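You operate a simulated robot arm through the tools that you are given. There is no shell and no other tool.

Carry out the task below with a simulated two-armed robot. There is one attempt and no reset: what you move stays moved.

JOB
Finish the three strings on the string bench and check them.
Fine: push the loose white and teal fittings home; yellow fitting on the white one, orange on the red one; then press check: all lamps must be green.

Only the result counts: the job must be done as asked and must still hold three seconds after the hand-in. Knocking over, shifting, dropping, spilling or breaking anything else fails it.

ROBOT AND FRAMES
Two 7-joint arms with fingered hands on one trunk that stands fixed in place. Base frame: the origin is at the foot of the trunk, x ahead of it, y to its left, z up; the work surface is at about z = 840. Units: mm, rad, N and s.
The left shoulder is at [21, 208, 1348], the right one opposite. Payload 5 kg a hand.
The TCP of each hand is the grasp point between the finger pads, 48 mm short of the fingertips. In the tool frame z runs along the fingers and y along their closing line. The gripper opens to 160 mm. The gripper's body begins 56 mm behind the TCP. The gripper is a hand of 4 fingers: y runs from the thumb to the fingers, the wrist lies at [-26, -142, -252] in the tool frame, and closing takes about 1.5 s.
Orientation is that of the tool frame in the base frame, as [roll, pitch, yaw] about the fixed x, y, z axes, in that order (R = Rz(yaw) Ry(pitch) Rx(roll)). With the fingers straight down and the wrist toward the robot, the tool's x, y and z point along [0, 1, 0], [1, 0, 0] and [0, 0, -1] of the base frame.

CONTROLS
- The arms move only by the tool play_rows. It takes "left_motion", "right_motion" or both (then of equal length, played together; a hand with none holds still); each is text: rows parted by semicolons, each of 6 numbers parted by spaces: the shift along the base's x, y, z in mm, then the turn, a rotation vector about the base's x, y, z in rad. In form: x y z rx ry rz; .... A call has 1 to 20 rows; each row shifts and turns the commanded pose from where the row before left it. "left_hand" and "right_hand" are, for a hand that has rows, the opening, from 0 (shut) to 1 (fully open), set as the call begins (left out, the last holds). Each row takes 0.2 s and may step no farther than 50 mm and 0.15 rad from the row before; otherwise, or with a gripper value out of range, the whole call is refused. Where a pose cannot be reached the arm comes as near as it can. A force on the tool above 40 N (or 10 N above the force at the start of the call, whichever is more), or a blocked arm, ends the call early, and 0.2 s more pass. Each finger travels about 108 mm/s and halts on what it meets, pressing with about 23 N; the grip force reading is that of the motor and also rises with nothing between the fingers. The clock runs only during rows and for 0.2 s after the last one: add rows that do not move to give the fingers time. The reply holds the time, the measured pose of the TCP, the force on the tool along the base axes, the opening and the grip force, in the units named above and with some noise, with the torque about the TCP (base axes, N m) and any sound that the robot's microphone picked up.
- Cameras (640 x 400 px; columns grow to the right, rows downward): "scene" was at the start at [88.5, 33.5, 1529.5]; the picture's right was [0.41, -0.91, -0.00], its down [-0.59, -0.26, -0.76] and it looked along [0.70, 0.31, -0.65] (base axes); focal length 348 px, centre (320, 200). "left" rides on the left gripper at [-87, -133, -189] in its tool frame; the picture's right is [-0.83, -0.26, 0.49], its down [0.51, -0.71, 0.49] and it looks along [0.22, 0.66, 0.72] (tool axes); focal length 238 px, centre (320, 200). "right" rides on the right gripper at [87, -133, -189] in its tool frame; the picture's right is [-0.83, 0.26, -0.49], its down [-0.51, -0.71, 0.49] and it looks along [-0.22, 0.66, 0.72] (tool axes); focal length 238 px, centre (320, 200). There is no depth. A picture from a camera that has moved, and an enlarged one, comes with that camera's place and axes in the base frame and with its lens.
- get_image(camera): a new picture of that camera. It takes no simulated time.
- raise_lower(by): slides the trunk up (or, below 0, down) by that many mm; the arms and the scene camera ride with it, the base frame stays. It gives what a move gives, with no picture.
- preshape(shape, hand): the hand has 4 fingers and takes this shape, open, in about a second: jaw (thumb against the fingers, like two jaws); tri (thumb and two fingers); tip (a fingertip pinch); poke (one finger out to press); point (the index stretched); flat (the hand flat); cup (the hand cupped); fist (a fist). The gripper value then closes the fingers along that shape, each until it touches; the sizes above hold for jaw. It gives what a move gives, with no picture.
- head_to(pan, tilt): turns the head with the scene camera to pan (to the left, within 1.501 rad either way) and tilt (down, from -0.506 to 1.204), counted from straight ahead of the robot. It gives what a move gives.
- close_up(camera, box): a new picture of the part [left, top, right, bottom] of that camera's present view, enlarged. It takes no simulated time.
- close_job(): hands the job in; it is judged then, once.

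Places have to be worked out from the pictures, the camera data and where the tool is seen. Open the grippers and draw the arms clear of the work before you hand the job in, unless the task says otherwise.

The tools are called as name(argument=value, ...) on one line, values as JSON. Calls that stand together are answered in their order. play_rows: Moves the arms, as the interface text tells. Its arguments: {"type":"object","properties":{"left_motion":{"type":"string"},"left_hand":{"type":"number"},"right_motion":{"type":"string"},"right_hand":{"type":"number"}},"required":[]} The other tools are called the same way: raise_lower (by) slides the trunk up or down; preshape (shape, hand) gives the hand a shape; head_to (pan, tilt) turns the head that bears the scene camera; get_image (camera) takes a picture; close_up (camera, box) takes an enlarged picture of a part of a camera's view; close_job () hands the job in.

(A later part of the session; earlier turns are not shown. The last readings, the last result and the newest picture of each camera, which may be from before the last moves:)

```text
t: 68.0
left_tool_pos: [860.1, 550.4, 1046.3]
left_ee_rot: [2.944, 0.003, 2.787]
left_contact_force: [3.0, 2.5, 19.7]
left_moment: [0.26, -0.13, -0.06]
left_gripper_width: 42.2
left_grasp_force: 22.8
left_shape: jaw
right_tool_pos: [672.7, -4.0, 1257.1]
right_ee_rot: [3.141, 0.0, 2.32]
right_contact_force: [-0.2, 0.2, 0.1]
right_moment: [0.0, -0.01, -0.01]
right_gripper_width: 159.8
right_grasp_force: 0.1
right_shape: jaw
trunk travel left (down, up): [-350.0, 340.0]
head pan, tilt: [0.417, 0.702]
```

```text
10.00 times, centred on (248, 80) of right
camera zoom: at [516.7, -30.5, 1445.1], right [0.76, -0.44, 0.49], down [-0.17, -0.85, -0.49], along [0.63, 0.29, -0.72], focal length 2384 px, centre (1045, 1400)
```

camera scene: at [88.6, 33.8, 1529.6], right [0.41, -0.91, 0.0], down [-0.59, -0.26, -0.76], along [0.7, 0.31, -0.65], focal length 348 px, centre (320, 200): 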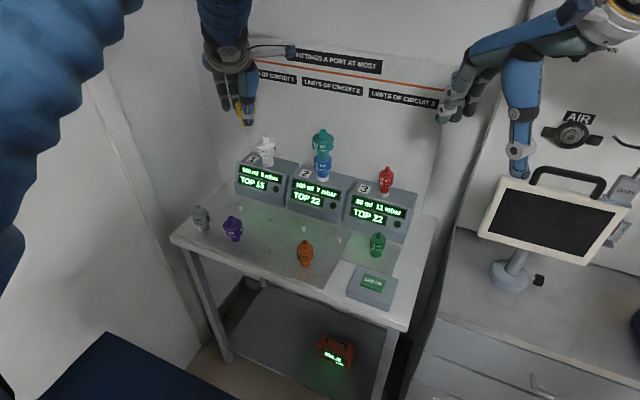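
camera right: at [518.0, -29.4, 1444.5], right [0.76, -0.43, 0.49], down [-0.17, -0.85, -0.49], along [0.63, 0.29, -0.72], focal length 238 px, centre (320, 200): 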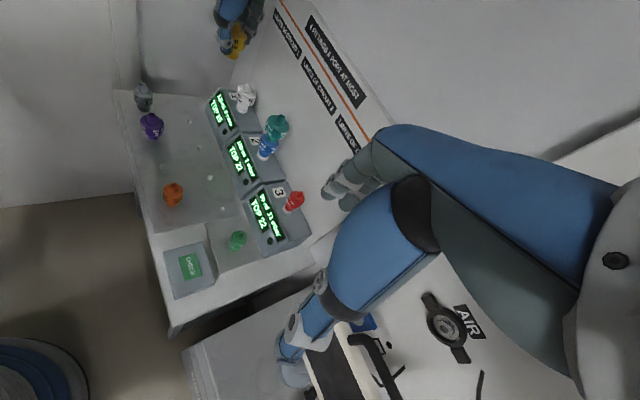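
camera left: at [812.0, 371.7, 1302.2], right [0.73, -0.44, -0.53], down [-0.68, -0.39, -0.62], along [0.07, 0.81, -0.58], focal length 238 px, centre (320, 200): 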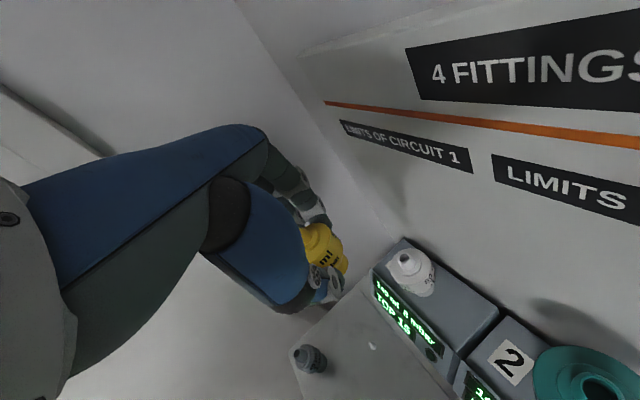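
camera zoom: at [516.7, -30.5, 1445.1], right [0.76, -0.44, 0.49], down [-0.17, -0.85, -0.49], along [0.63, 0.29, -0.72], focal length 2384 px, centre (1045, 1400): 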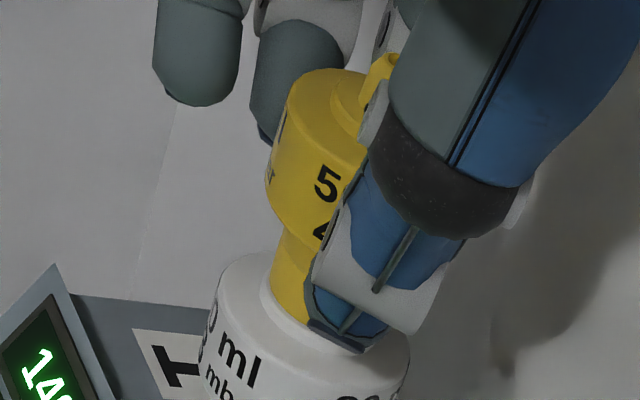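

At about 20 N yellow has stopped moving: it sits on white's step. I unload slightly, open the fingers to ~80 mm and check.

play_rows(left_motion="0 0 1 0 0 0; 0 0 1 0 0 0; 0 0 0 0 0 0")

play_rows(left_motion="0 0 0 0 0 0; 0 0 0 0 0 0; 0 0 0 0 0 0; 0 0 0 0 0 0", left_hand=0.5)

close_up(camera="scene", box=[240, 90, 310, 170])

close_up(camera="right", box=[210, 40, 280, 110])

close_up(camera="left", box=[260, 190, 420, 300])

```text
t: 68.8
left_tool_pos: [862.7, 551.2, 1047.7]
left_ee_rot: [2.946, 0.001, 2.787]
left_contact_force: [0.8, 2.6, 15.7]
left_moment: [0.32, -0.1, 0.0]
left_gripper_width: 42.5
left_grasp_force: 22.8
left_shape: jaw
right_tool_pos: [672.5, -2.6, 1257.1]
right_ee_rot: [3.141, -0.001, 2.319]
right_contact_force: [0.5, -0.1, 0.6]
right_moment: [0.02, -0.01, 0.0]
right_gripper_width: 160.0
right_grasp_force: 0.1
right_shape: jaw
trunk travel left (down, up): [-350.0, 340.0]
head pan, tilt: [0.417, 0.702]
```

```text
t: 69.8
left_tool_pos: [861.7, 549.3, 1045.5]
left_ee_rot: [2.947, -0.002, 2.787]
left_contact_force: [-0.9, 0.5, 0.7]
left_moment: [0.0, 0.0, -0.02]
left_gripper_width: 79.6
left_grasp_force: 0.0
left_shape: jaw
right_tool_pos: [673.5, -2.9, 1255.3]
right_ee_rot: [-3.141, 0.0, 2.319]
right_contact_force: [-0.3, 0.9, -0.1]
right_moment: [0.01, -0.02, 0.03]
right_gripper_width: 159.7
right_grasp_force: 0.1
right_shape: jaw
trunk travel left (down, up): [-350.0, 340.0]
head pan, tilt: [0.417, 0.702]
```

```text
5.00 times, centred on (275, 130) of scene
camera zoom: at [88.7, 33.5, 1529.5], right [0.41, -0.91, 0.0], down [-0.59, -0.26, -0.76], along [0.7, 0.31, -0.65], focal length 1739 px, centre (545, 550)
```

zoom: 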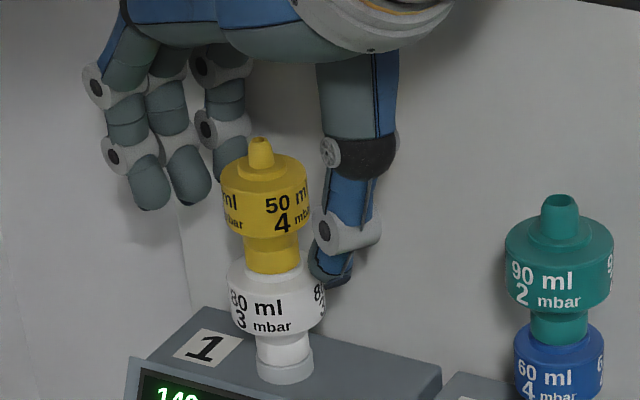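

```text
5.71 times, centred on (245, 75) of right
camera zoom: at [518.2, -29.7, 1444.4], right [0.76, -0.43, 0.49], down [-0.17, -0.85, -0.49], along [0.63, 0.29, -0.72], focal length 1362 px, centre (749, 914)
```

zoom: 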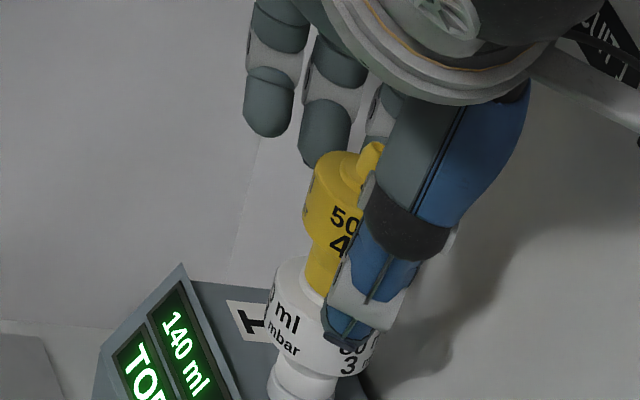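

```text
3.64 times, centred on (340, 245) of left
camera zoom: at [886.0, 363.1, 1205.4], right [0.73, -0.44, -0.53], down [-0.68, -0.39, -0.62], along [0.07, 0.81, -0.58], focal length 867 px, centre (247, 36)
```

zoom: 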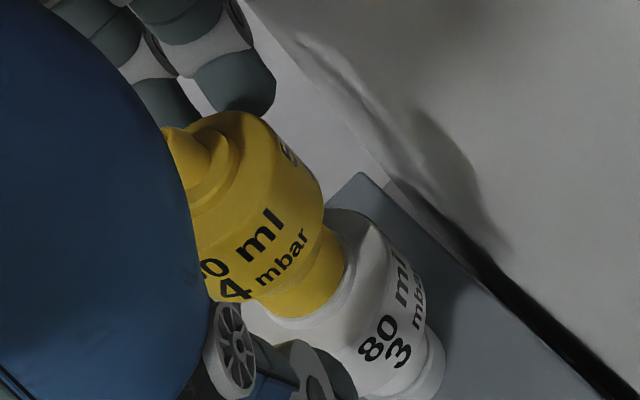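

Yellow stands straight on white. I open a bit more for clearance and lift the hand straight up.

play_rows(left_motion="0 0 0 0 0 0; 0 0 0 0 0 0; 0 0 8 0 0 0; 0 0 10 0 0 0; 0 0 12 0 0 0; 0 0 15 0 0 0; 0 0 15 0 0 0; 0 0 15 0 0 0; 0 0 15 0 0 0; 0 0 0 0 0 0", left_hand=0.62)

close_up(camera="scene", box=[220, 80, 350, 200])

close_up(camera="right", box=[200, 10, 300, 120])

```text
t: 72.0
left_tool_pos: [863.8, 550.5, 1136.7]
left_ee_rot: [2.949, -0.002, 2.787]
left_contact_force: [0.3, 0.6, 0.0]
left_moment: [-0.07, 0.02, 0.04]
left_gripper_width: 98.7
left_grasp_force: 0.2
left_shape: jaw
right_tool_pos: [674.0, -2.3, 1256.1]
right_ee_rot: [-3.142, 0.001, 2.32]
right_contact_force: [0.6, 0.4, -0.2]
right_moment: [-0.03, 0.06, 0.01]
right_gripper_width: 160.0
right_grasp_force: 0.1
right_shape: jaw
trunk travel left (down, up): [-350.0, 340.0]
head pan, tilt: [0.417, 0.702]
```

```text
3.33 times, centred on (285, 140) of scene
camera zoom: at [89.0, 33.7, 1529.5], right [0.41, -0.91, 0.0], down [-0.59, -0.26, -0.76], along [0.7, 0.31, -0.65], focal length 1159 px, centre (437, 400)
```

zoom: 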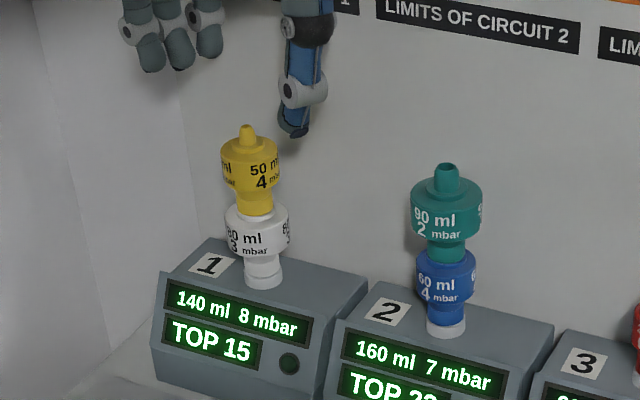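

```text
3.64 times, centred on (250, 65) of right
camera zoom: at [518.4, -29.6, 1444.3], right [0.76, -0.43, 0.49], down [-0.18, -0.85, -0.49], along [0.63, 0.29, -0.72], focal length 867 px, centre (574, 691)
```

zoom: 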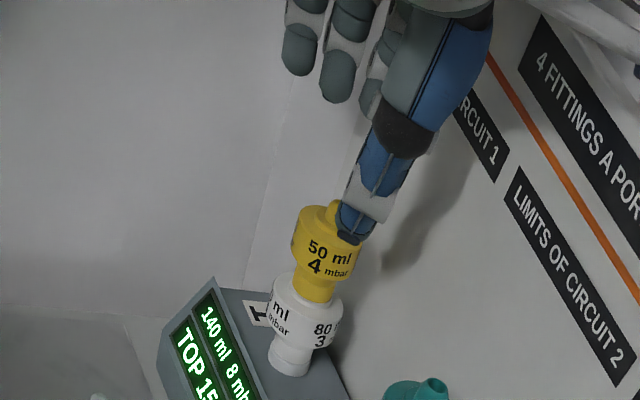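

Yellow rests well on white. I withdraw, turn the hand back to the pressing posture (default yaw, tilt ≈0.45, closed) and return above yellow to press it home.

play_rows(left_motion="0 0 20 0 0 0; 0 0 15 0 0 0; -20 0 0 0 0 0; -20 0 0 0 0 0; -20 0 0 0 0 0; -20 0 0 0 0 0; 0 0 0 0 0 -0.14; 0 0 0 0 0 -0.14; 0 0 0 0 0 -0.14; 0 0 0 0 0 -0.14; 0 0 0 0 0 -0.14; 0 0 0 0 0 -0.14; 0 0 0 0 0 -0.14; 0 0 0 0 0 -0.14; 0 0 0 0 0 -0.1; 0 0 0 0 -0.125 0; 0 0 0 0 -0.125 0; 0 0 0 0 0 0", left_hand=0.62)

get_image(camera="scene")

```text
t: 75.8
left_tool_pos: [782.4, 548.4, 1173.2]
left_ee_rot: [2.697, -0.003, 1.566]
left_contact_force: [0.6, -1.0, 1.9]
left_moment: [0.11, 0.07, 0.09]
left_gripper_width: 99.0
left_grasp_force: 0.0
left_shape: jaw
right_tool_pos: [674.2, -5.2, 1255.8]
right_ee_rot: [3.141, -0.003, 2.32]
right_contact_force: [0.3, -1.6, -0.3]
right_moment: [0.17, 0.01, 0.02]
right_gripper_width: 159.8
right_grasp_force: 0.0
right_shape: jaw
trunk travel left (down, up): [-350.0, 340.0]
head pan, tilt: [0.417, 0.702]
```

```text
taken
camera scene: at [88.9, 31.3, 1529.7], right [0.41, -0.91, 0.0], down [-0.59, -0.26, -0.76], along [0.7, 0.31, -0.65], focal length 348 px, centre (320, 200)
```

scene: 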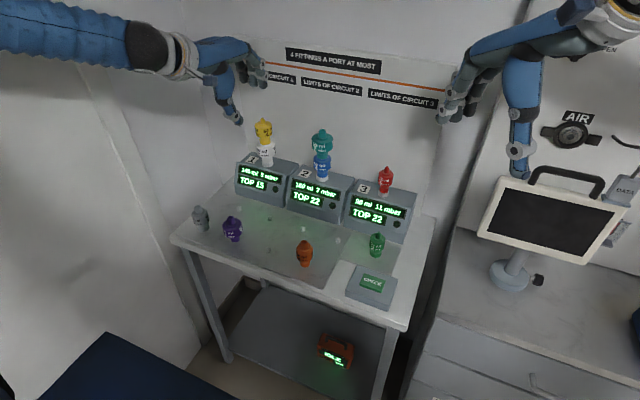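

Back in the pressing posture (tilt 0.445). I close the hand and measure yellow's top position.

play_rows(left_motion="0 0 0 0 0 0; 0 0 0 0 0 0; 0 0 0 0 0 0; 0 0 0 0 0 0; 0 0 0 0 0 0; 0 0 0 0 0 0", left_hand=0)

close_up(camera="scene", box=[200, 80, 340, 200])

close_up(camera="right", box=[170, 10, 290, 120])

close_up(camera="left", box=[200, 170, 440, 330])

```text
t: 77.2
left_tool_pos: [782.0, 550.3, 1171.0]
left_ee_rot: [2.696, -0.001, 1.568]
left_contact_force: [0.3, 0.2, 0.4]
left_moment: [0.0, -0.01, 0.01]
left_gripper_width: 0.0
left_grasp_force: 23.0
left_shape: jaw
right_tool_pos: [673.6, -2.0, 1255.4]
right_ee_rot: [-3.141, -0.001, 2.319]
right_contact_force: [0.4, 0.3, 0.0]
right_moment: [0.0, 0.03, 0.04]
right_gripper_width: 159.6
right_grasp_force: 0.0
right_shape: jaw
trunk travel left (down, up): [-350.0, 340.0]
head pan, tilt: [0.417, 0.702]
```

```text
3.33 times, centred on (270, 140) of scene
camera zoom: at [88.6, 33.5, 1529.6], right [0.41, -0.91, 0.0], down [-0.59, -0.26, -0.76], along [0.7, 0.31, -0.65], focal length 1159 px, centre (487, 400)
```

zoom: 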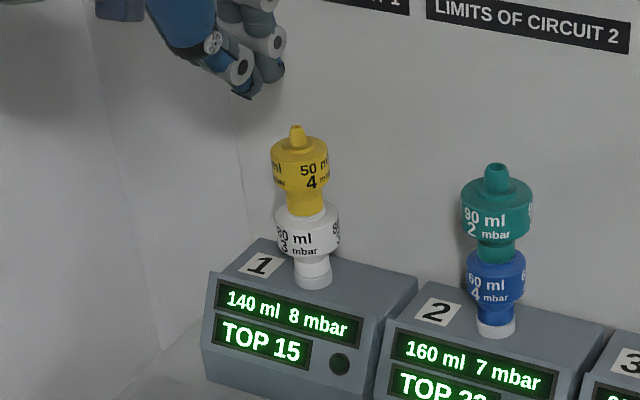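

```text
3.64 times, centred on (230, 65) of right
camera zoom: at [518.0, -29.7, 1444.5], right [0.76, -0.43, 0.49], down [-0.17, -0.85, -0.49], along [0.63, 0.29, -0.72], focal length 867 px, centre (647, 691)
```

zoom: 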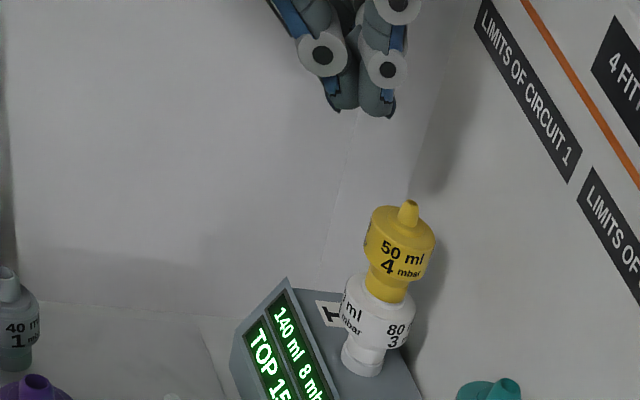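

```text
2.50 times, centred on (320, 250) of left
camera zoom: at [580.1, 463.1, 1284.9], right [-0.03, -0.83, -0.55], down [-0.43, 0.51, -0.75], along [0.9, 0.22, -0.37], focal length 596 px, centre (320, 75)
```

zoom: 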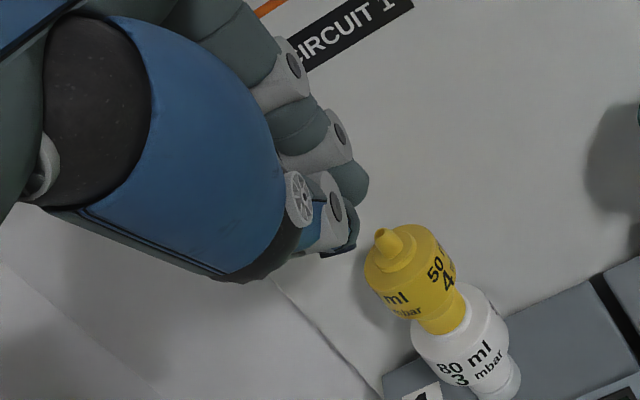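

Yellow's top is at [861,556,1060] and my thumb tip at TCP+[6,-3,-47]. I move over it (TCP≈[848,555]) and descend to just above.

play_rows(left_motion="16 1 0 0 0 0; 16 1 0 0 0 0; 17 1 0 0 0 0; 17 2 0 0 0 0; 0 0 -15 0 0 0; 0 0 -15 0 0 0; 0 0 -14 0 0 0; 0 0 -8 0 0 0; 0 0 0 0 0 0")

close_up(camera="scene", box=[230, 70, 320, 150])

close_up(camera="right", box=[200, 10, 280, 90])

close_up(camera="left", box=[250, 190, 410, 310])

```text
t: 79.2
left_tool_pos: [849.0, 553.5, 1121.0]
left_ee_rot: [2.698, -0.002, 1.569]
left_contact_force: [-1.0, -0.5, 0.8]
left_moment: [0.02, -0.04, -0.01]
left_gripper_width: 0.0
left_grasp_force: 22.9
left_shape: jaw
right_tool_pos: [673.6, -3.1, 1257.3]
right_ee_rot: [-3.141, -0.002, 2.32]
right_contact_force: [0.2, 0.1, -0.5]
right_moment: [-0.01, 0.01, 0.01]
right_gripper_width: 159.8
right_grasp_force: 0.1
right_shape: jaw
trunk travel left (down, up): [-350.0, 340.0]
head pan, tilt: [0.417, 0.702]
```

```text
5.00 times, centred on (275, 110) of scene
camera zoom: at [88.5, 33.3, 1529.6], right [0.41, -0.91, 0.0], down [-0.59, -0.26, -0.76], along [0.7, 0.31, -0.65], focal length 1739 px, centre (545, 650)
```

zoom: 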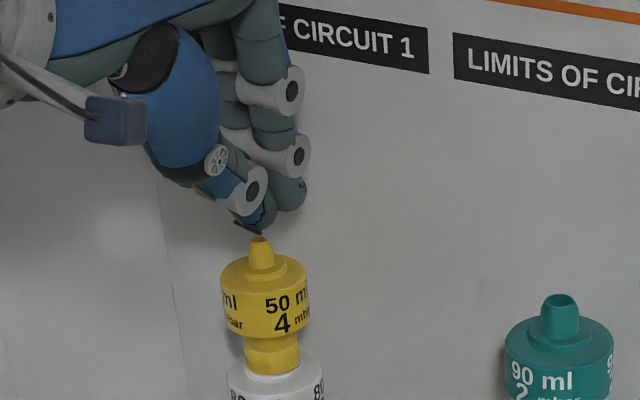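

```text
5.00 times, centred on (240, 50) of right
camera zoom: at [517.9, -30.0, 1444.6], right [0.76, -0.43, 0.49], down [-0.17, -0.85, -0.49], along [0.63, 0.29, -0.72], focal length 1192 px, centre (720, 950)
```

zoom: 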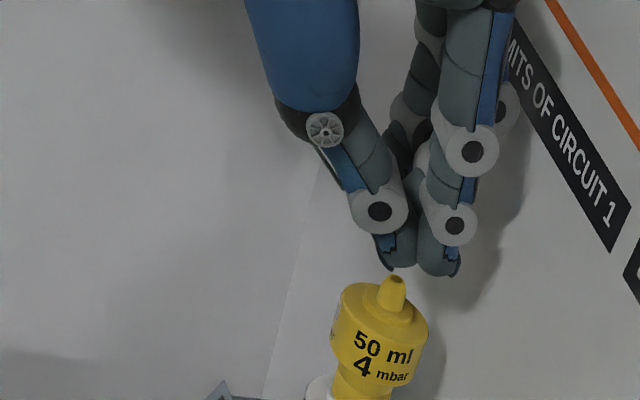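

```text
3.33 times, centred on (330, 250) of left
camera zoom: at [646.9, 467.6, 1233.4], right [-0.03, -0.83, -0.55], down [-0.43, 0.51, -0.75], along [0.9, 0.22, -0.37], focal length 794 px, centre (287, 33)
```

zoom: 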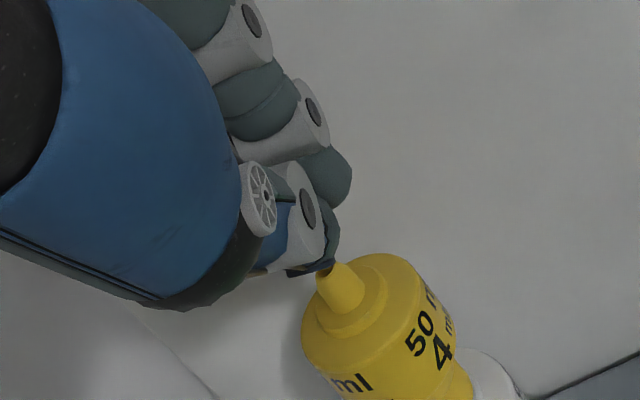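

The thumb tip is centred over yellow's tip in both views. I press down slowly.

play_rows(left_motion="0 0 -4 0 0 0; 0 0 -4 0 0 0; 0 0 -2 0 0 0; 0 0 -1 0 0 0; 0 0 -1 0 0 0; 0 0 -1 0 0 0; 0 0 -1 0 0 0; 0 0 -1 0 0 0; 0 0 -1 0 0 0; 0 0 -1 0 0 0; 0 0 -1 0 0 0; 0 0 0 0 0 0")

close_up(camera="scene", box=[230, 80, 320, 160])

close_up(camera="right", box=[200, 20, 280, 100])

```text
t: 81.8
left_tool_pos: [847.3, 554.9, 1104.3]
left_ee_rot: [2.695, -0.002, 1.569]
left_contact_force: [-1.6, -0.8, 11.0]
left_moment: [0.03, -0.1, -0.01]
left_gripper_width: 0.3
left_grasp_force: 23.3
left_shape: jaw
right_tool_pos: [673.6, -3.4, 1257.4]
right_ee_rot: [3.141, 0.002, 2.319]
right_contact_force: [0.2, -1.1, 0.5]
right_moment: [0.01, 0.0, -0.03]
right_gripper_width: 159.9
right_grasp_force: 0.1
right_shape: jaw
trunk travel left (down, up): [-350.0, 340.0]
head pan, tilt: [0.417, 0.702]
```

```text
5.00 times, centred on (275, 120) of scene
camera zoom: at [87.4, 32.9, 1529.7], right [0.41, -0.91, 0.0], down [-0.59, -0.26, -0.76], along [0.7, 0.31, -0.65], focal length 1739 px, centre (545, 600)
```

zoom: 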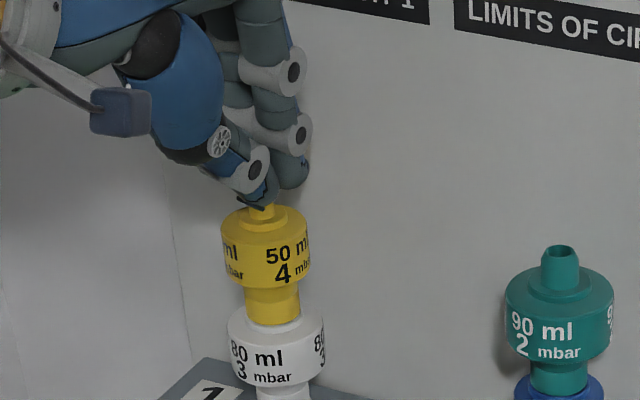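

```text
5.00 times, centred on (240, 60) of right
camera zoom: at [516.9, -30.3, 1445.0], right [0.76, -0.44, 0.49], down [-0.17, -0.85, -0.49], along [0.63, 0.29, -0.72], focal length 1192 px, centre (720, 900)
```

zoom: 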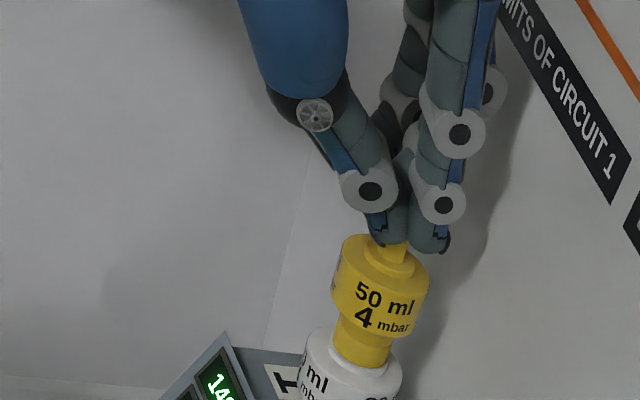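

Contact at 11 N, centred on yellow's tip. I press on to the 40 N limit.

play_rows(left_motion="0 0 -1 0 0 0; 0 0 -1 0 0 0; 0 0 -1 0 0 0; 0 0 -1 0 0 0; 0 0 -1 0 0 0; 0 0 -1 0 0 0; 0 0 -1 0 0 0; 0 0 -1 0 0 0; 0 0 -1 0 0 0; 0 0 -1 0 0 0; 0 0 -1 0 0 0; 0 0 -1 0 0 0")

close_up(camera="scene", box=[230, 80, 320, 160])

close_up(camera="right", box=[200, 20, 280, 100])

```text
t: 83.8
left_tool_pos: [848.8, 554.2, 1103.2]
left_ee_rot: [2.683, 0.0, 1.569]
left_contact_force: [-14.3, -0.9, 24.3]
left_moment: [0.0, 0.34, 0.03]
left_gripper_width: 0.0
left_grasp_force: 22.9
left_shape: jaw
right_tool_pos: [671.3, -3.1, 1256.2]
right_ee_rot: [3.14, -0.001, 2.322]
right_contact_force: [0.1, 0.7, -0.4]
right_moment: [-0.07, 0.05, 0.03]
right_gripper_width: 159.8
right_grasp_force: 0.1
right_shape: jaw
trunk travel left (down, up): [-350.0, 340.0]
head pan, tilt: [0.417, 0.702]
stopped in row 9 (left hand): the force on the tool passed its limit at 40 N (the readings are from after the stop); the commanded pose is now the measured one
```

```text
5.00 times, centred on (275, 120) of scene
camera zoom: at [85.9, 32.8, 1529.6], right [0.41, -0.91, 0.0], down [-0.59, -0.26, -0.76], along [0.7, 0.31, -0.64], focal length 1739 px, centre (545, 600)
```

zoom: 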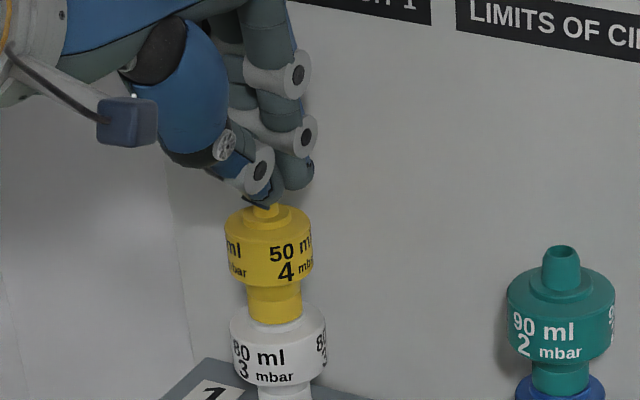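

```text
5.00 times, centred on (240, 60) of right
camera zoom: at [515.5, -30.0, 1445.1], right [0.76, -0.43, 0.49], down [-0.17, -0.85, -0.49], along [0.63, 0.29, -0.72], focal length 1192 px, centre (720, 900)
```

zoom: 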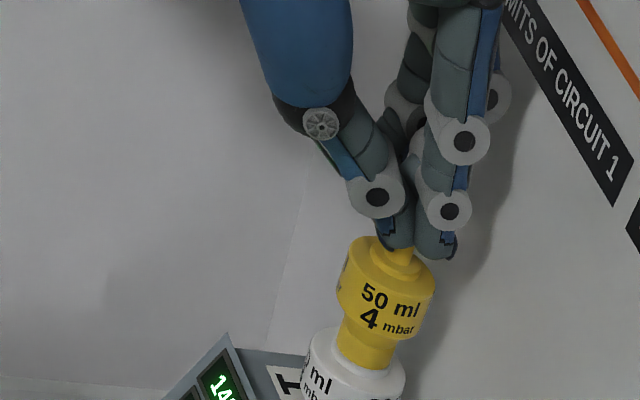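

40 N reached with yellow unmoved, so it is seated. I lift off and take the left hand back near its starting pose, where its camera overlooks the bench, leaving room for the right arm to handle orange.

play_rows(left_motion="0 0 5 0 0 0; 0 0 12 0 0 0; 0 0 25 0 0 0; 0 0 25 0 0 0; -25 4 5 0 0.04 0; -25 4 5 0 0.04 0; -25 5 5 0 0.04 0; -25 5 8 0 0.04 0; -25 5 8 0 0.04 0; -25 5 8 0 0.04 0; -25 5 8 0 0.04 0; -25 5 8 0 0.04 0; -25 4 8 0 0.04 0; -25 4 8 0 0.04 0; -25 0 2 0 0.045 0; 0 0 0 0 0 0", left_hand=0)

get_image(camera="scene")

get_image(camera="left")

close_up(camera="scene", box=[235, 110, 345, 190])

```text
t: 87.2
left_tool_pos: [573.5, 599.3, 1236.3]
left_ee_rot: [3.138, 0.0, 1.568]
left_contact_force: [-0.5, -0.6, -1.2]
left_moment: [-0.04, 0.07, -0.03]
left_gripper_width: 0.0
left_grasp_force: 23.6
left_shape: jaw
right_tool_pos: [673.8, -1.9, 1256.9]
right_ee_rot: [3.141, 0.002, 2.32]
right_contact_force: [0.8, 0.1, -0.8]
right_moment: [-0.01, 0.06, 0.05]
right_gripper_width: 159.9
right_grasp_force: 0.0
right_shape: jaw
trunk travel left (down, up): [-350.0, 340.0]
head pan, tilt: [0.417, 0.702]
```

```text
taken
camera scene: at [89.0, 34.1, 1529.5], right [0.41, -0.91, 0.0], down [-0.59, -0.26, -0.76], along [0.7, 0.31, -0.65], focal length 348 px, centre (320, 200)
```

scene: 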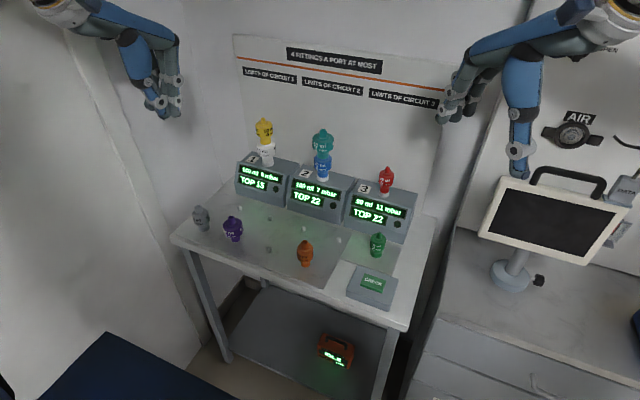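

```text
taken
camera left: at [439.9, 513.6, 1423.6], right [-0.26, -0.83, -0.49], down [-0.71, 0.51, -0.49], along [0.66, 0.22, -0.72], focal length 238 px, centre (320, 200)
```

left: 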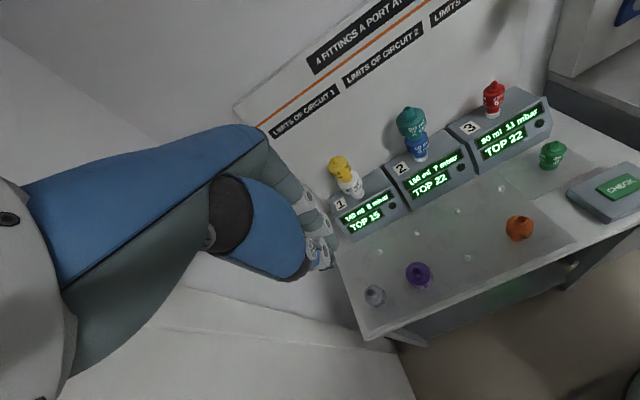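

```text
5.00 times, centred on (290, 150) of scene
camera zoom: at [89.0, 34.1, 1529.5], right [0.41, -0.91, 0.0], down [-0.59, -0.26, -0.76], along [0.7, 0.31, -0.65], focal length 1739 px, centre (470, 450)
```

zoom: 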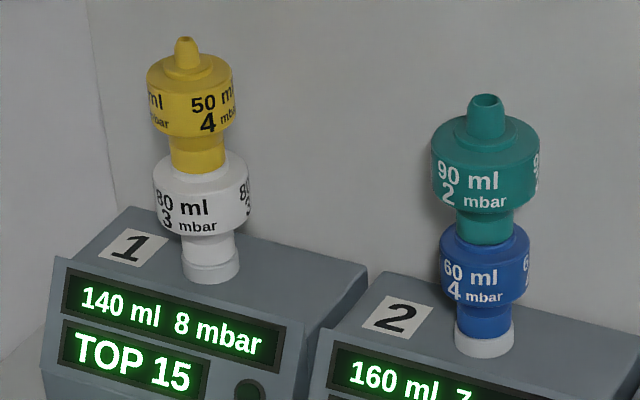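

Strings 1 and 2 look right. For orange I want a slimmer grip near the board, so I try the "tri" shape on the right hand and look at it.

preshape(hand="right", shape="tri")

close_up(camera="scene", box=[420, 0, 600, 200])

get_image(camera="right")

```text
t: 88.0
left_tool_pos: [575.2, 598.7, 1236.7]
left_ee_rot: [3.137, 0.0, 1.566]
left_contact_force: [0.1, -0.1, 0.1]
left_moment: [-0.01, 0.01, 0.01]
left_gripper_width: 0.1
left_grasp_force: 23.3
left_shape: jaw
right_tool_pos: [674.7, -2.0, 1256.1]
right_ee_rot: [3.141, -0.001, 2.319]
right_contact_force: [1.2, 0.4, 0.6]
right_moment: [0.0, -0.04, -0.01]
right_gripper_width: 159.5
right_grasp_force: 0.0
right_shape: tri
trunk travel left (down, up): [-350.0, 340.0]
head pan, tilt: [0.417, 0.702]
```

```text
2.00 times, centred on (510, 100) of scene
camera zoom: at [88.6, 33.7, 1529.6], right [0.41, -0.91, 0.0], down [-0.59, -0.26, -0.76], along [0.7, 0.31, -0.65], focal length 696 px, centre (-60, 400)
```

zoom: 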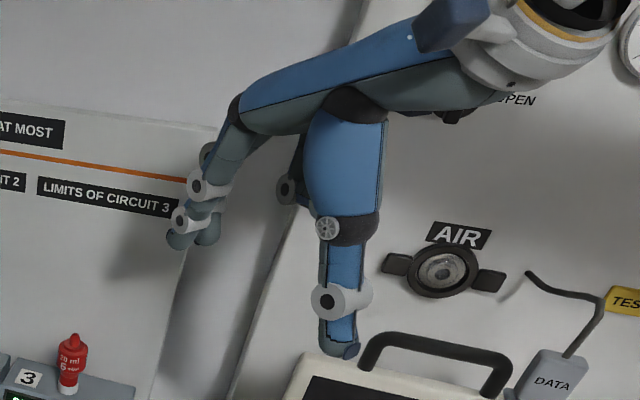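

```text
taken
camera right: at [518.0, -29.6, 1444.5], right [0.76, -0.43, 0.49], down [-0.17, -0.85, -0.49], along [0.63, 0.29, -0.72], focal length 238 px, centre (320, 200)
```

right: 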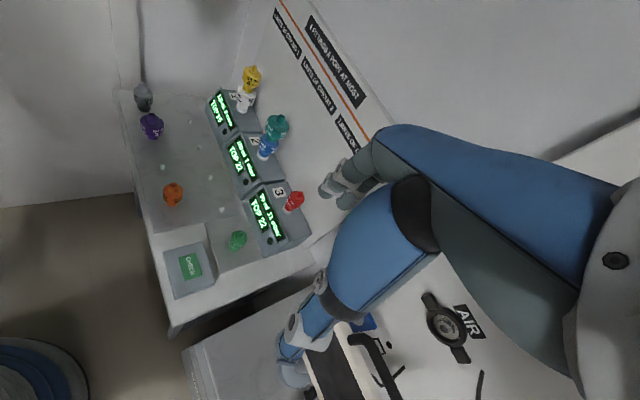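

Tri folds the third finger away, which suits me. I bring the right hand across above orange while yawing to ≈90° and leaning it 0.3 rad back toward the robot.

play_rows(right_motion="-5 24 -5 0 0 0.063; -5 24 -5 0 0 0.063; -5 24 -5 0 0 0.063; -5 24 -5 0 0 0.063; -5 24 -10 0 0 0.063; -5 24 -10 0 0 0.063; -5 24 -10 0 0 0.063; -5 24 -10 0 0 0.063; -5 24 -10 0 0 0.063; -5 24 -10 0 0 0.063; -5 24 -10 0 0 0.063; -5 24 -10 0 0 0.063; -4 24 -10 0 0 0.063; 0 0 -10 0 -0.1 0; 0 0 -10 0 -0.1 0; 0 0 -10 0 -0.1 0; 0 0 0 0 0 0")

get_image(camera="scene")

get_image(camera="left")

get_image(camera="right")

```text
t: 91.7
left_tool_pos: [574.2, 599.9, 1235.9]
left_ee_rot: [3.137, 0.0, 1.567]
left_contact_force: [0.7, -0.5, -0.6]
left_moment: [-0.01, 0.04, 0.0]
left_gripper_width: 0.0
left_grasp_force: 23.0
left_shape: jaw
right_tool_pos: [641.5, 157.2, 1181.2]
right_ee_rot: [3.019, 0.276, 2.72]
right_contact_force: [0.1, 0.3, -0.9]
right_moment: [0.03, 0.03, 0.01]
right_gripper_width: 160.0
right_grasp_force: 0.1
right_shape: tri
right hand out of reach, approached as far as the arm can: row 7, 8, 9, 10, 11, 12, 13
trunk travel left (down, up): [-350.0, 340.0]
head pan, tilt: [0.417, 0.702]
```

```text
taken
camera scene: at [89.0, 33.4, 1529.5], right [0.41, -0.91, 0.0], down [-0.59, -0.26, -0.76], along [0.7, 0.31, -0.65], focal length 348 px, centre (320, 200)
```

scene: 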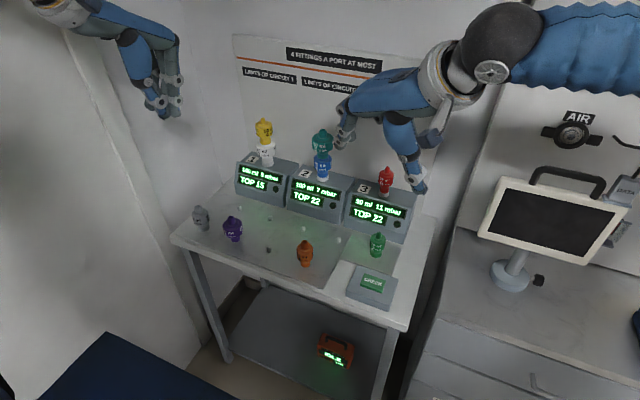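

```text
taken
camera left: at [440.3, 512.7, 1423.9], right [-0.26, -0.83, -0.49], down [-0.71, 0.51, -0.49], along [0.66, 0.22, -0.72], focal length 238 px, centre (320, 200)
```

left: 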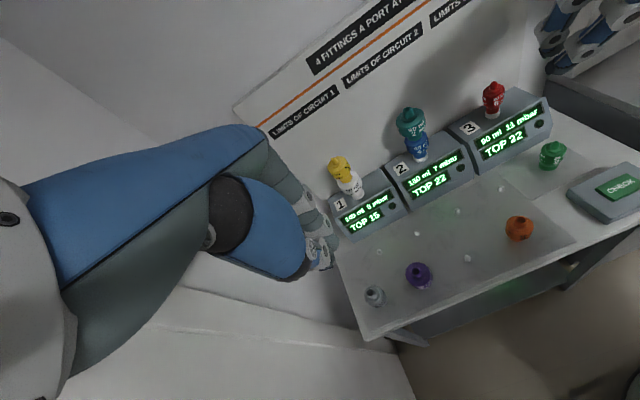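

```text
taken
camera right: at [459.2, 69.2, 1321.5], right [0.69, -0.09, 0.72], down [0.32, -0.85, -0.41], along [0.65, 0.52, -0.55], focal length 238 px, centre (320, 200)
```

right: 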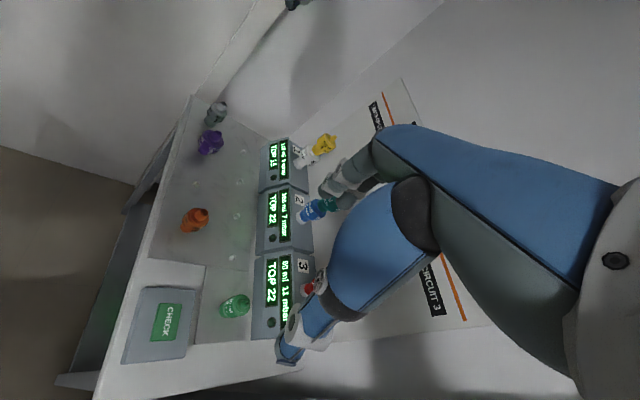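

The right arm cannot yaw that far at orange's y. I test instead whether it can hold this left-pointing yaw near port 3, since orange could first be moved over by the left hand.

play_rows(right_motion="20 2 0 0 0 0; 20 2 0 0 0 0; 20 2 0 0 0 0; 20 2 0 0 0 0; 20 2 0 0 0 0; 20 2 0 0 0 0; 20 2 0 0 0 0; 0 0 0 0 0 0.1; 0 0 0 0 0 0.1; 0 0 0 0 0 0")

get_image(camera="scene")

get_image(camera="left")

```text
t: 93.8
left_tool_pos: [573.2, 599.6, 1236.8]
left_ee_rot: [3.136, 0.0, 1.567]
left_contact_force: [0.3, -0.1, 0.4]
left_moment: [0.01, 0.0, 0.02]
left_gripper_width: 0.1
left_grasp_force: 23.1
left_shape: jaw
right_tool_pos: [731.7, 168.2, 1180.9]
right_ee_rot: [3.021, 0.275, 2.721]
right_contact_force: [-0.4, 0.2, -0.1]
right_moment: [0.01, 0.02, 0.01]
right_gripper_width: 160.0
right_grasp_force: 0.1
right_shape: tri
right hand out of reach, approached as far as the arm can: row 5, 6, 7, 8, 9
trunk travel left (down, up): [-350.0, 340.0]
head pan, tilt: [0.417, 0.702]
```

```text
taken
camera scene: at [88.4, 33.6, 1529.6], right [0.41, -0.91, 0.0], down [-0.59, -0.26, -0.76], along [0.7, 0.31, -0.65], focal length 348 px, centre (320, 200)
```

scene: 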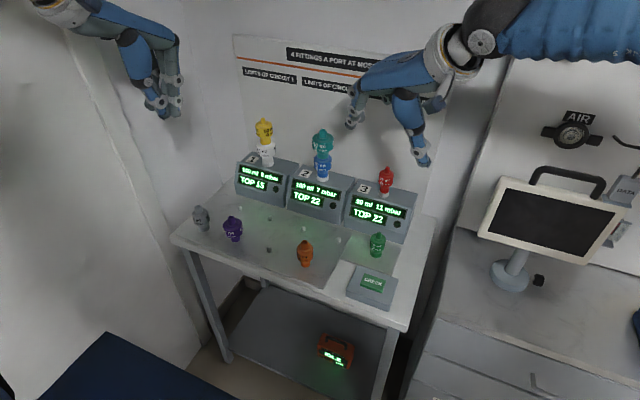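

```text
taken
camera left: at [439.7, 512.9, 1424.0], right [-0.26, -0.83, -0.49], down [-0.71, 0.51, -0.49], along [0.66, 0.22, -0.72], focal length 238 px, centre (320, 200)
```

left: 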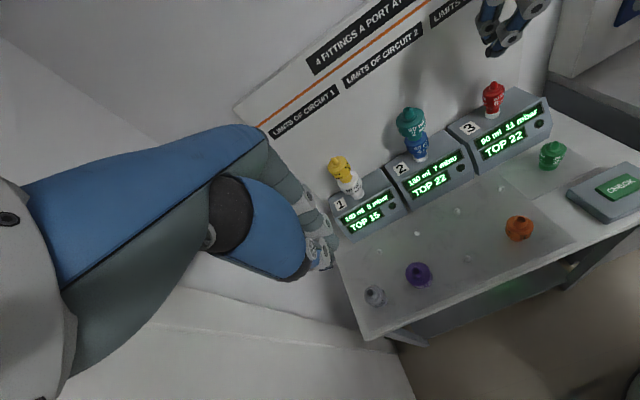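

The right arm can't get beyond x≈732 in that yaw, so I return it to its start pose and test the left arm's reach at port 3 instead.

play_rows(right_motion="-5 -25 10 0 0.1 -0.1; -5 -25 10 0 0.1 -0.1; -5 -25 10 0 0.076 -0.1; 0 -25 10 0 0 -0.1; 0 -25 10 0 0 -0.1; 0 -25 10 0 0 -0.1; 0 -25 10 0 0 -0.1; 0 -10 5 0 0 -0.1; 0 0 0 0 0 -0.1; 0 0 0 0 0 -0.1; 0 0 0 0 0 -0.1; 0 0 0 0 0 0")

get_image(camera="scene")

```text
t: 96.5
left_tool_pos: [573.4, 599.7, 1235.9]
left_ee_rot: [3.137, 0.001, 1.566]
left_contact_force: [0.1, -0.3, 0.9]
left_moment: [0.06, -0.03, -0.01]
left_gripper_width: 0.0
left_grasp_force: 23.1
left_shape: jaw
right_tool_pos: [714.9, -17.5, 1254.1]
right_ee_rot: [-3.117, 0.04, 1.639]
right_contact_force: [0.0, 0.2, 0.0]
right_moment: [0.06, 0.0, 0.0]
right_gripper_width: 160.0
right_grasp_force: 0.1
right_shape: tri
trunk travel left (down, up): [-350.0, 340.0]
head pan, tilt: [0.417, 0.702]
```

```text
taken
camera scene: at [88.6, 32.9, 1529.6], right [0.41, -0.91, 0.0], down [-0.59, -0.26, -0.76], along [0.7, 0.31, -0.65], focal length 348 px, centre (320, 200)
```

scene: 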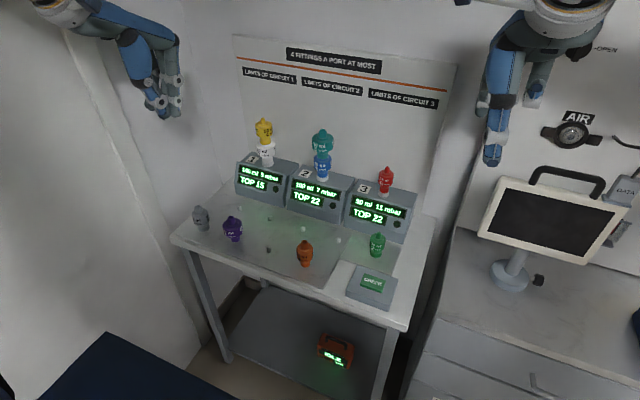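

I park the right hand farther back and right to free the space, then carry the left hand toward port 3 in the left-pointing yaw to test its reach.

play_rows(right_motion="-20 -10 6 0 0 0; -20 -10 6 0 0 0; -20 -15 6 0 0 0; -20 -20 6 0 0 0; -20 -20 6 0 0 0; -20 -20 6 0 0 0; -20 -20 6 0 0 0; -20 -20 6 0 0 0; -20 -20 6 0 0 0; -20 -20 6 0 0 0; 0 0 0 0 0 0")

play_rows(left_motion="12 -24 -3 0 0 0.06; 12 -24 -3 0 0 0.06; 12 -24 -3 0 0 0.06; 12 -24 -3 0 0 0.06; 12 -24 -3 0 0 0.06; 12 -24 -3 0 0 0.06; 12 -24 -3 0 0 0.06; 12 -24 -3 0 0 0.06; 12 -24 -3 0 0 0.06; 12 -24 -3 0 0 0.06; 12 -24 -3 0 0 0.06; 12 -24 -3 0 0 0.06; 12 -24 -3 0 0 0.06; 12 -24 -3 0 0 0.06; 12 -24 -3 0 0 0.06; 0 0 0 0 0 0")

get_image(camera="scene")

```text
t: 98.8
left_tool_pos: [574.5, 600.2, 1236.1]
left_ee_rot: [3.137, 0.002, 1.567]
left_contact_force: [0.7, -0.4, -0.5]
left_moment: [-0.04, 0.07, -0.02]
left_gripper_width: 0.0
left_grasp_force: 22.8
left_shape: jaw
right_tool_pos: [517.6, -193.0, 1313.5]
right_ee_rot: [-3.116, 0.043, 1.641]
right_contact_force: [1.0, 0.6, -0.3]
right_moment: [-0.04, 0.08, -0.01]
right_gripper_width: 160.0
right_grasp_force: 0.1
right_shape: tri
trunk travel left (down, up): [-350.0, 340.0]
head pan, tilt: [0.417, 0.702]
```

```text
t: 102.2
left_tool_pos: [754.4, 241.7, 1192.2]
left_ee_rot: [3.138, 0.0, 2.47]
left_contact_force: [-0.1, -0.2, 0.4]
left_moment: [-0.05, 0.0, -0.06]
left_gripper_width: 0.0
left_grasp_force: 23.0
left_shape: jaw
right_tool_pos: [515.6, -194.2, 1314.1]
right_ee_rot: [-3.116, 0.042, 1.642]
right_contact_force: [-0.6, 0.7, 0.7]
right_moment: [-0.07, -0.03, -0.01]
right_gripper_width: 160.0
right_grasp_force: 0.2
right_shape: tri
trunk travel left (down, up): [-350.0, 340.0]
head pan, tilt: [0.417, 0.702]
```

```text
taken
camera scene: at [87.8, 33.9, 1529.6], right [0.41, -0.91, 0.0], down [-0.59, -0.26, -0.76], along [0.7, 0.31, -0.65], focal length 348 px, centre (320, 200)
```

scene: 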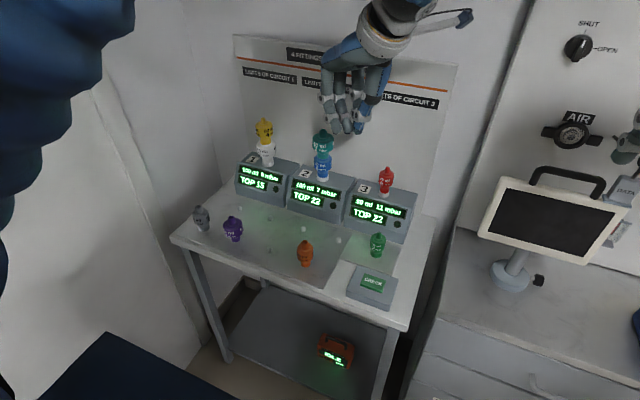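

Reached without complaint at yaw 0.9. I continue toward port 3 with yaw 1.2.

play_rows(left_motion="10 -8 -2 0 0 0.05; 10 -8 -2 0 0 0.05; 10 -8 -2 0 0 0.05; 10 -8 -2 0 0 0.05; 10 -8 -2 0 0 0.05; 10 -8 -2 0 0 0.05; 10 -6 -2 0 0 0; 10 -4 -2 0 0 0; 10 -3 -2 0 0 0; 0 0 0 0 0 0")

get_image(camera="scene")

get_image(camera="left")

```text
t: 104.5
left_tool_pos: [843.6, 179.1, 1174.0]
left_ee_rot: [3.137, 0.0, 2.769]
left_contact_force: [-0.3, 1.0, -0.3]
left_moment: [-0.03, -0.04, -0.01]
left_gripper_width: 0.0
left_grasp_force: 23.4
left_shape: jaw
right_tool_pos: [516.7, -193.8, 1313.2]
right_ee_rot: [-3.118, 0.039, 1.641]
right_contact_force: [-0.3, -0.7, 0.0]
right_moment: [-0.01, -0.03, -0.01]
right_gripper_width: 159.7
right_grasp_force: 0.1
right_shape: tri
trunk travel left (down, up): [-350.0, 340.0]
head pan, tilt: [0.417, 0.702]
```

```text
taken
camera scene: at [87.9, 33.1, 1529.7], right [0.41, -0.91, 0.0], down [-0.59, -0.26, -0.76], along [0.7, 0.31, -0.65], focal length 348 px, centre (320, 200)
```

scene: 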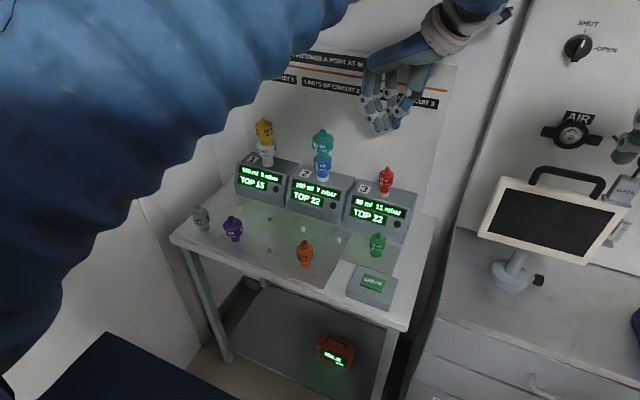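

```text
taken
camera left: at [874.9, 22.3, 1361.3], right [0.68, -0.54, -0.49], down [-0.73, -0.47, -0.49], along [0.04, 0.69, -0.72], focal length 238 px, centre (320, 200)
```

left: 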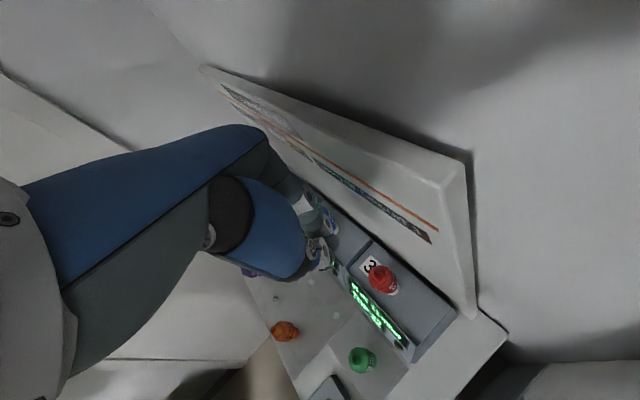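

The left arm reaches port 3 comfortably in the same posture that worked on port 1. I check what the parked right camera sees, then go fetch orange with the left hand.

get_image(camera="right")

play_rows(left_motion="-10 4 4 0 0 -0.05; -20 6 4 0 0 -0.1; -20 6 4 0 0 -0.1; -20 8 0 0 0 -0.1; -20 10 0 0 0 -0.1; -20 10 -10 0 0 -0.1; -20 10 -15 0 0 -0.1; -20 10 -15 0 0 -0.1; -20 15 -15 0 0 -0.1; -20 15 -15 0 0 -0.1; -20 15 -15 0 -0.05 -0.1; -20 15 -15 0 -0.05 -0.1; -5 8 -15 0 -0.05 -0.05; 0 0 -10 0 -0.045 0; 0 0 0 0 0 0", left_hand=0.6)

get_image(camera="scene")

get_image(camera="left")

get_image(camera="right")

```text
taken
camera right: at [382.4, -109.2, 1501.5], right [0.33, -0.79, 0.51], down [-0.68, -0.57, -0.45], along [0.65, -0.2, -0.73], focal length 238 px, centre (320, 200)
```

right: 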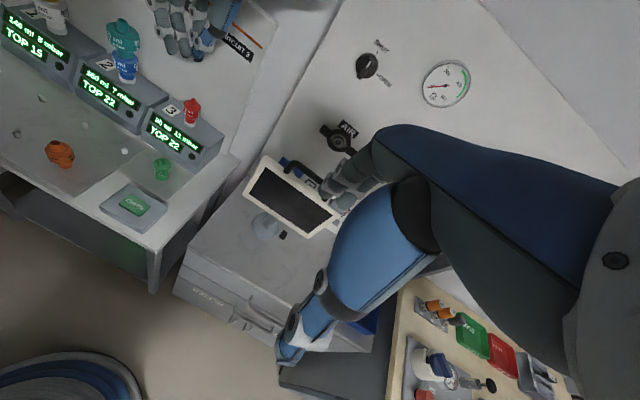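

```text
t: 107.7
left_tool_pos: [610.3, 311.7, 1060.2]
left_ee_rot: [2.942, 0.015, 1.566]
left_contact_force: [-0.7, -0.2, -0.3]
left_moment: [-0.02, -0.04, -0.01]
left_gripper_width: 95.7
left_grasp_force: 0.1
left_shape: jaw
right_tool_pos: [516.1, -194.0, 1313.6]
right_ee_rot: [-3.118, 0.042, 1.641]
right_contact_force: [0.0, 0.1, 0.0]
right_moment: [-0.04, 0.02, -0.02]
right_gripper_width: 160.0
right_grasp_force: 0.1
right_shape: tri
trunk travel left (down, up): [-350.0, 340.0]
head pan, tilt: [0.417, 0.702]
```

```text
taken
camera scene: at [88.2, 33.6, 1529.6], right [0.41, -0.91, 0.0], down [-0.59, -0.26, -0.76], along [0.7, 0.31, -0.65], focal length 348 px, centre (320, 200)
```

scene: 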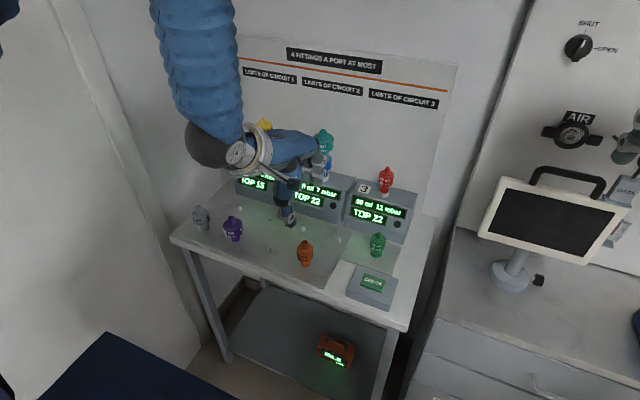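

```text
taken
camera left: at [441.1, 227.3, 1219.8], right [-0.16, -0.84, -0.52], down [-0.6, 0.5, -0.63], along [0.79, 0.2, -0.58], focal length 238 px, centre (320, 200)
```

left: 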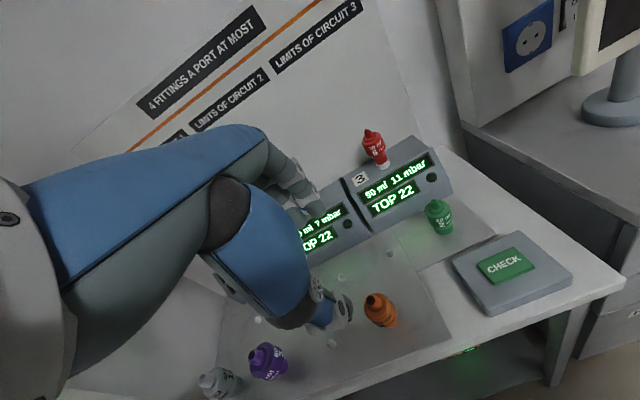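

```text
taken
camera right: at [382.7, -108.7, 1501.4], right [0.33, -0.79, 0.51], down [-0.68, -0.58, -0.45], along [0.65, -0.2, -0.73], focal length 238 px, centre (320, 200)
```

right: 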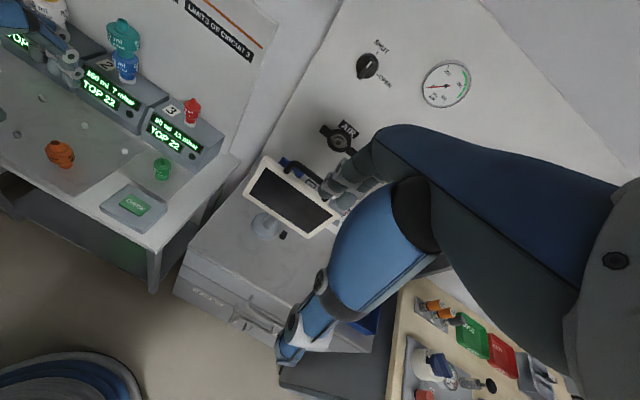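

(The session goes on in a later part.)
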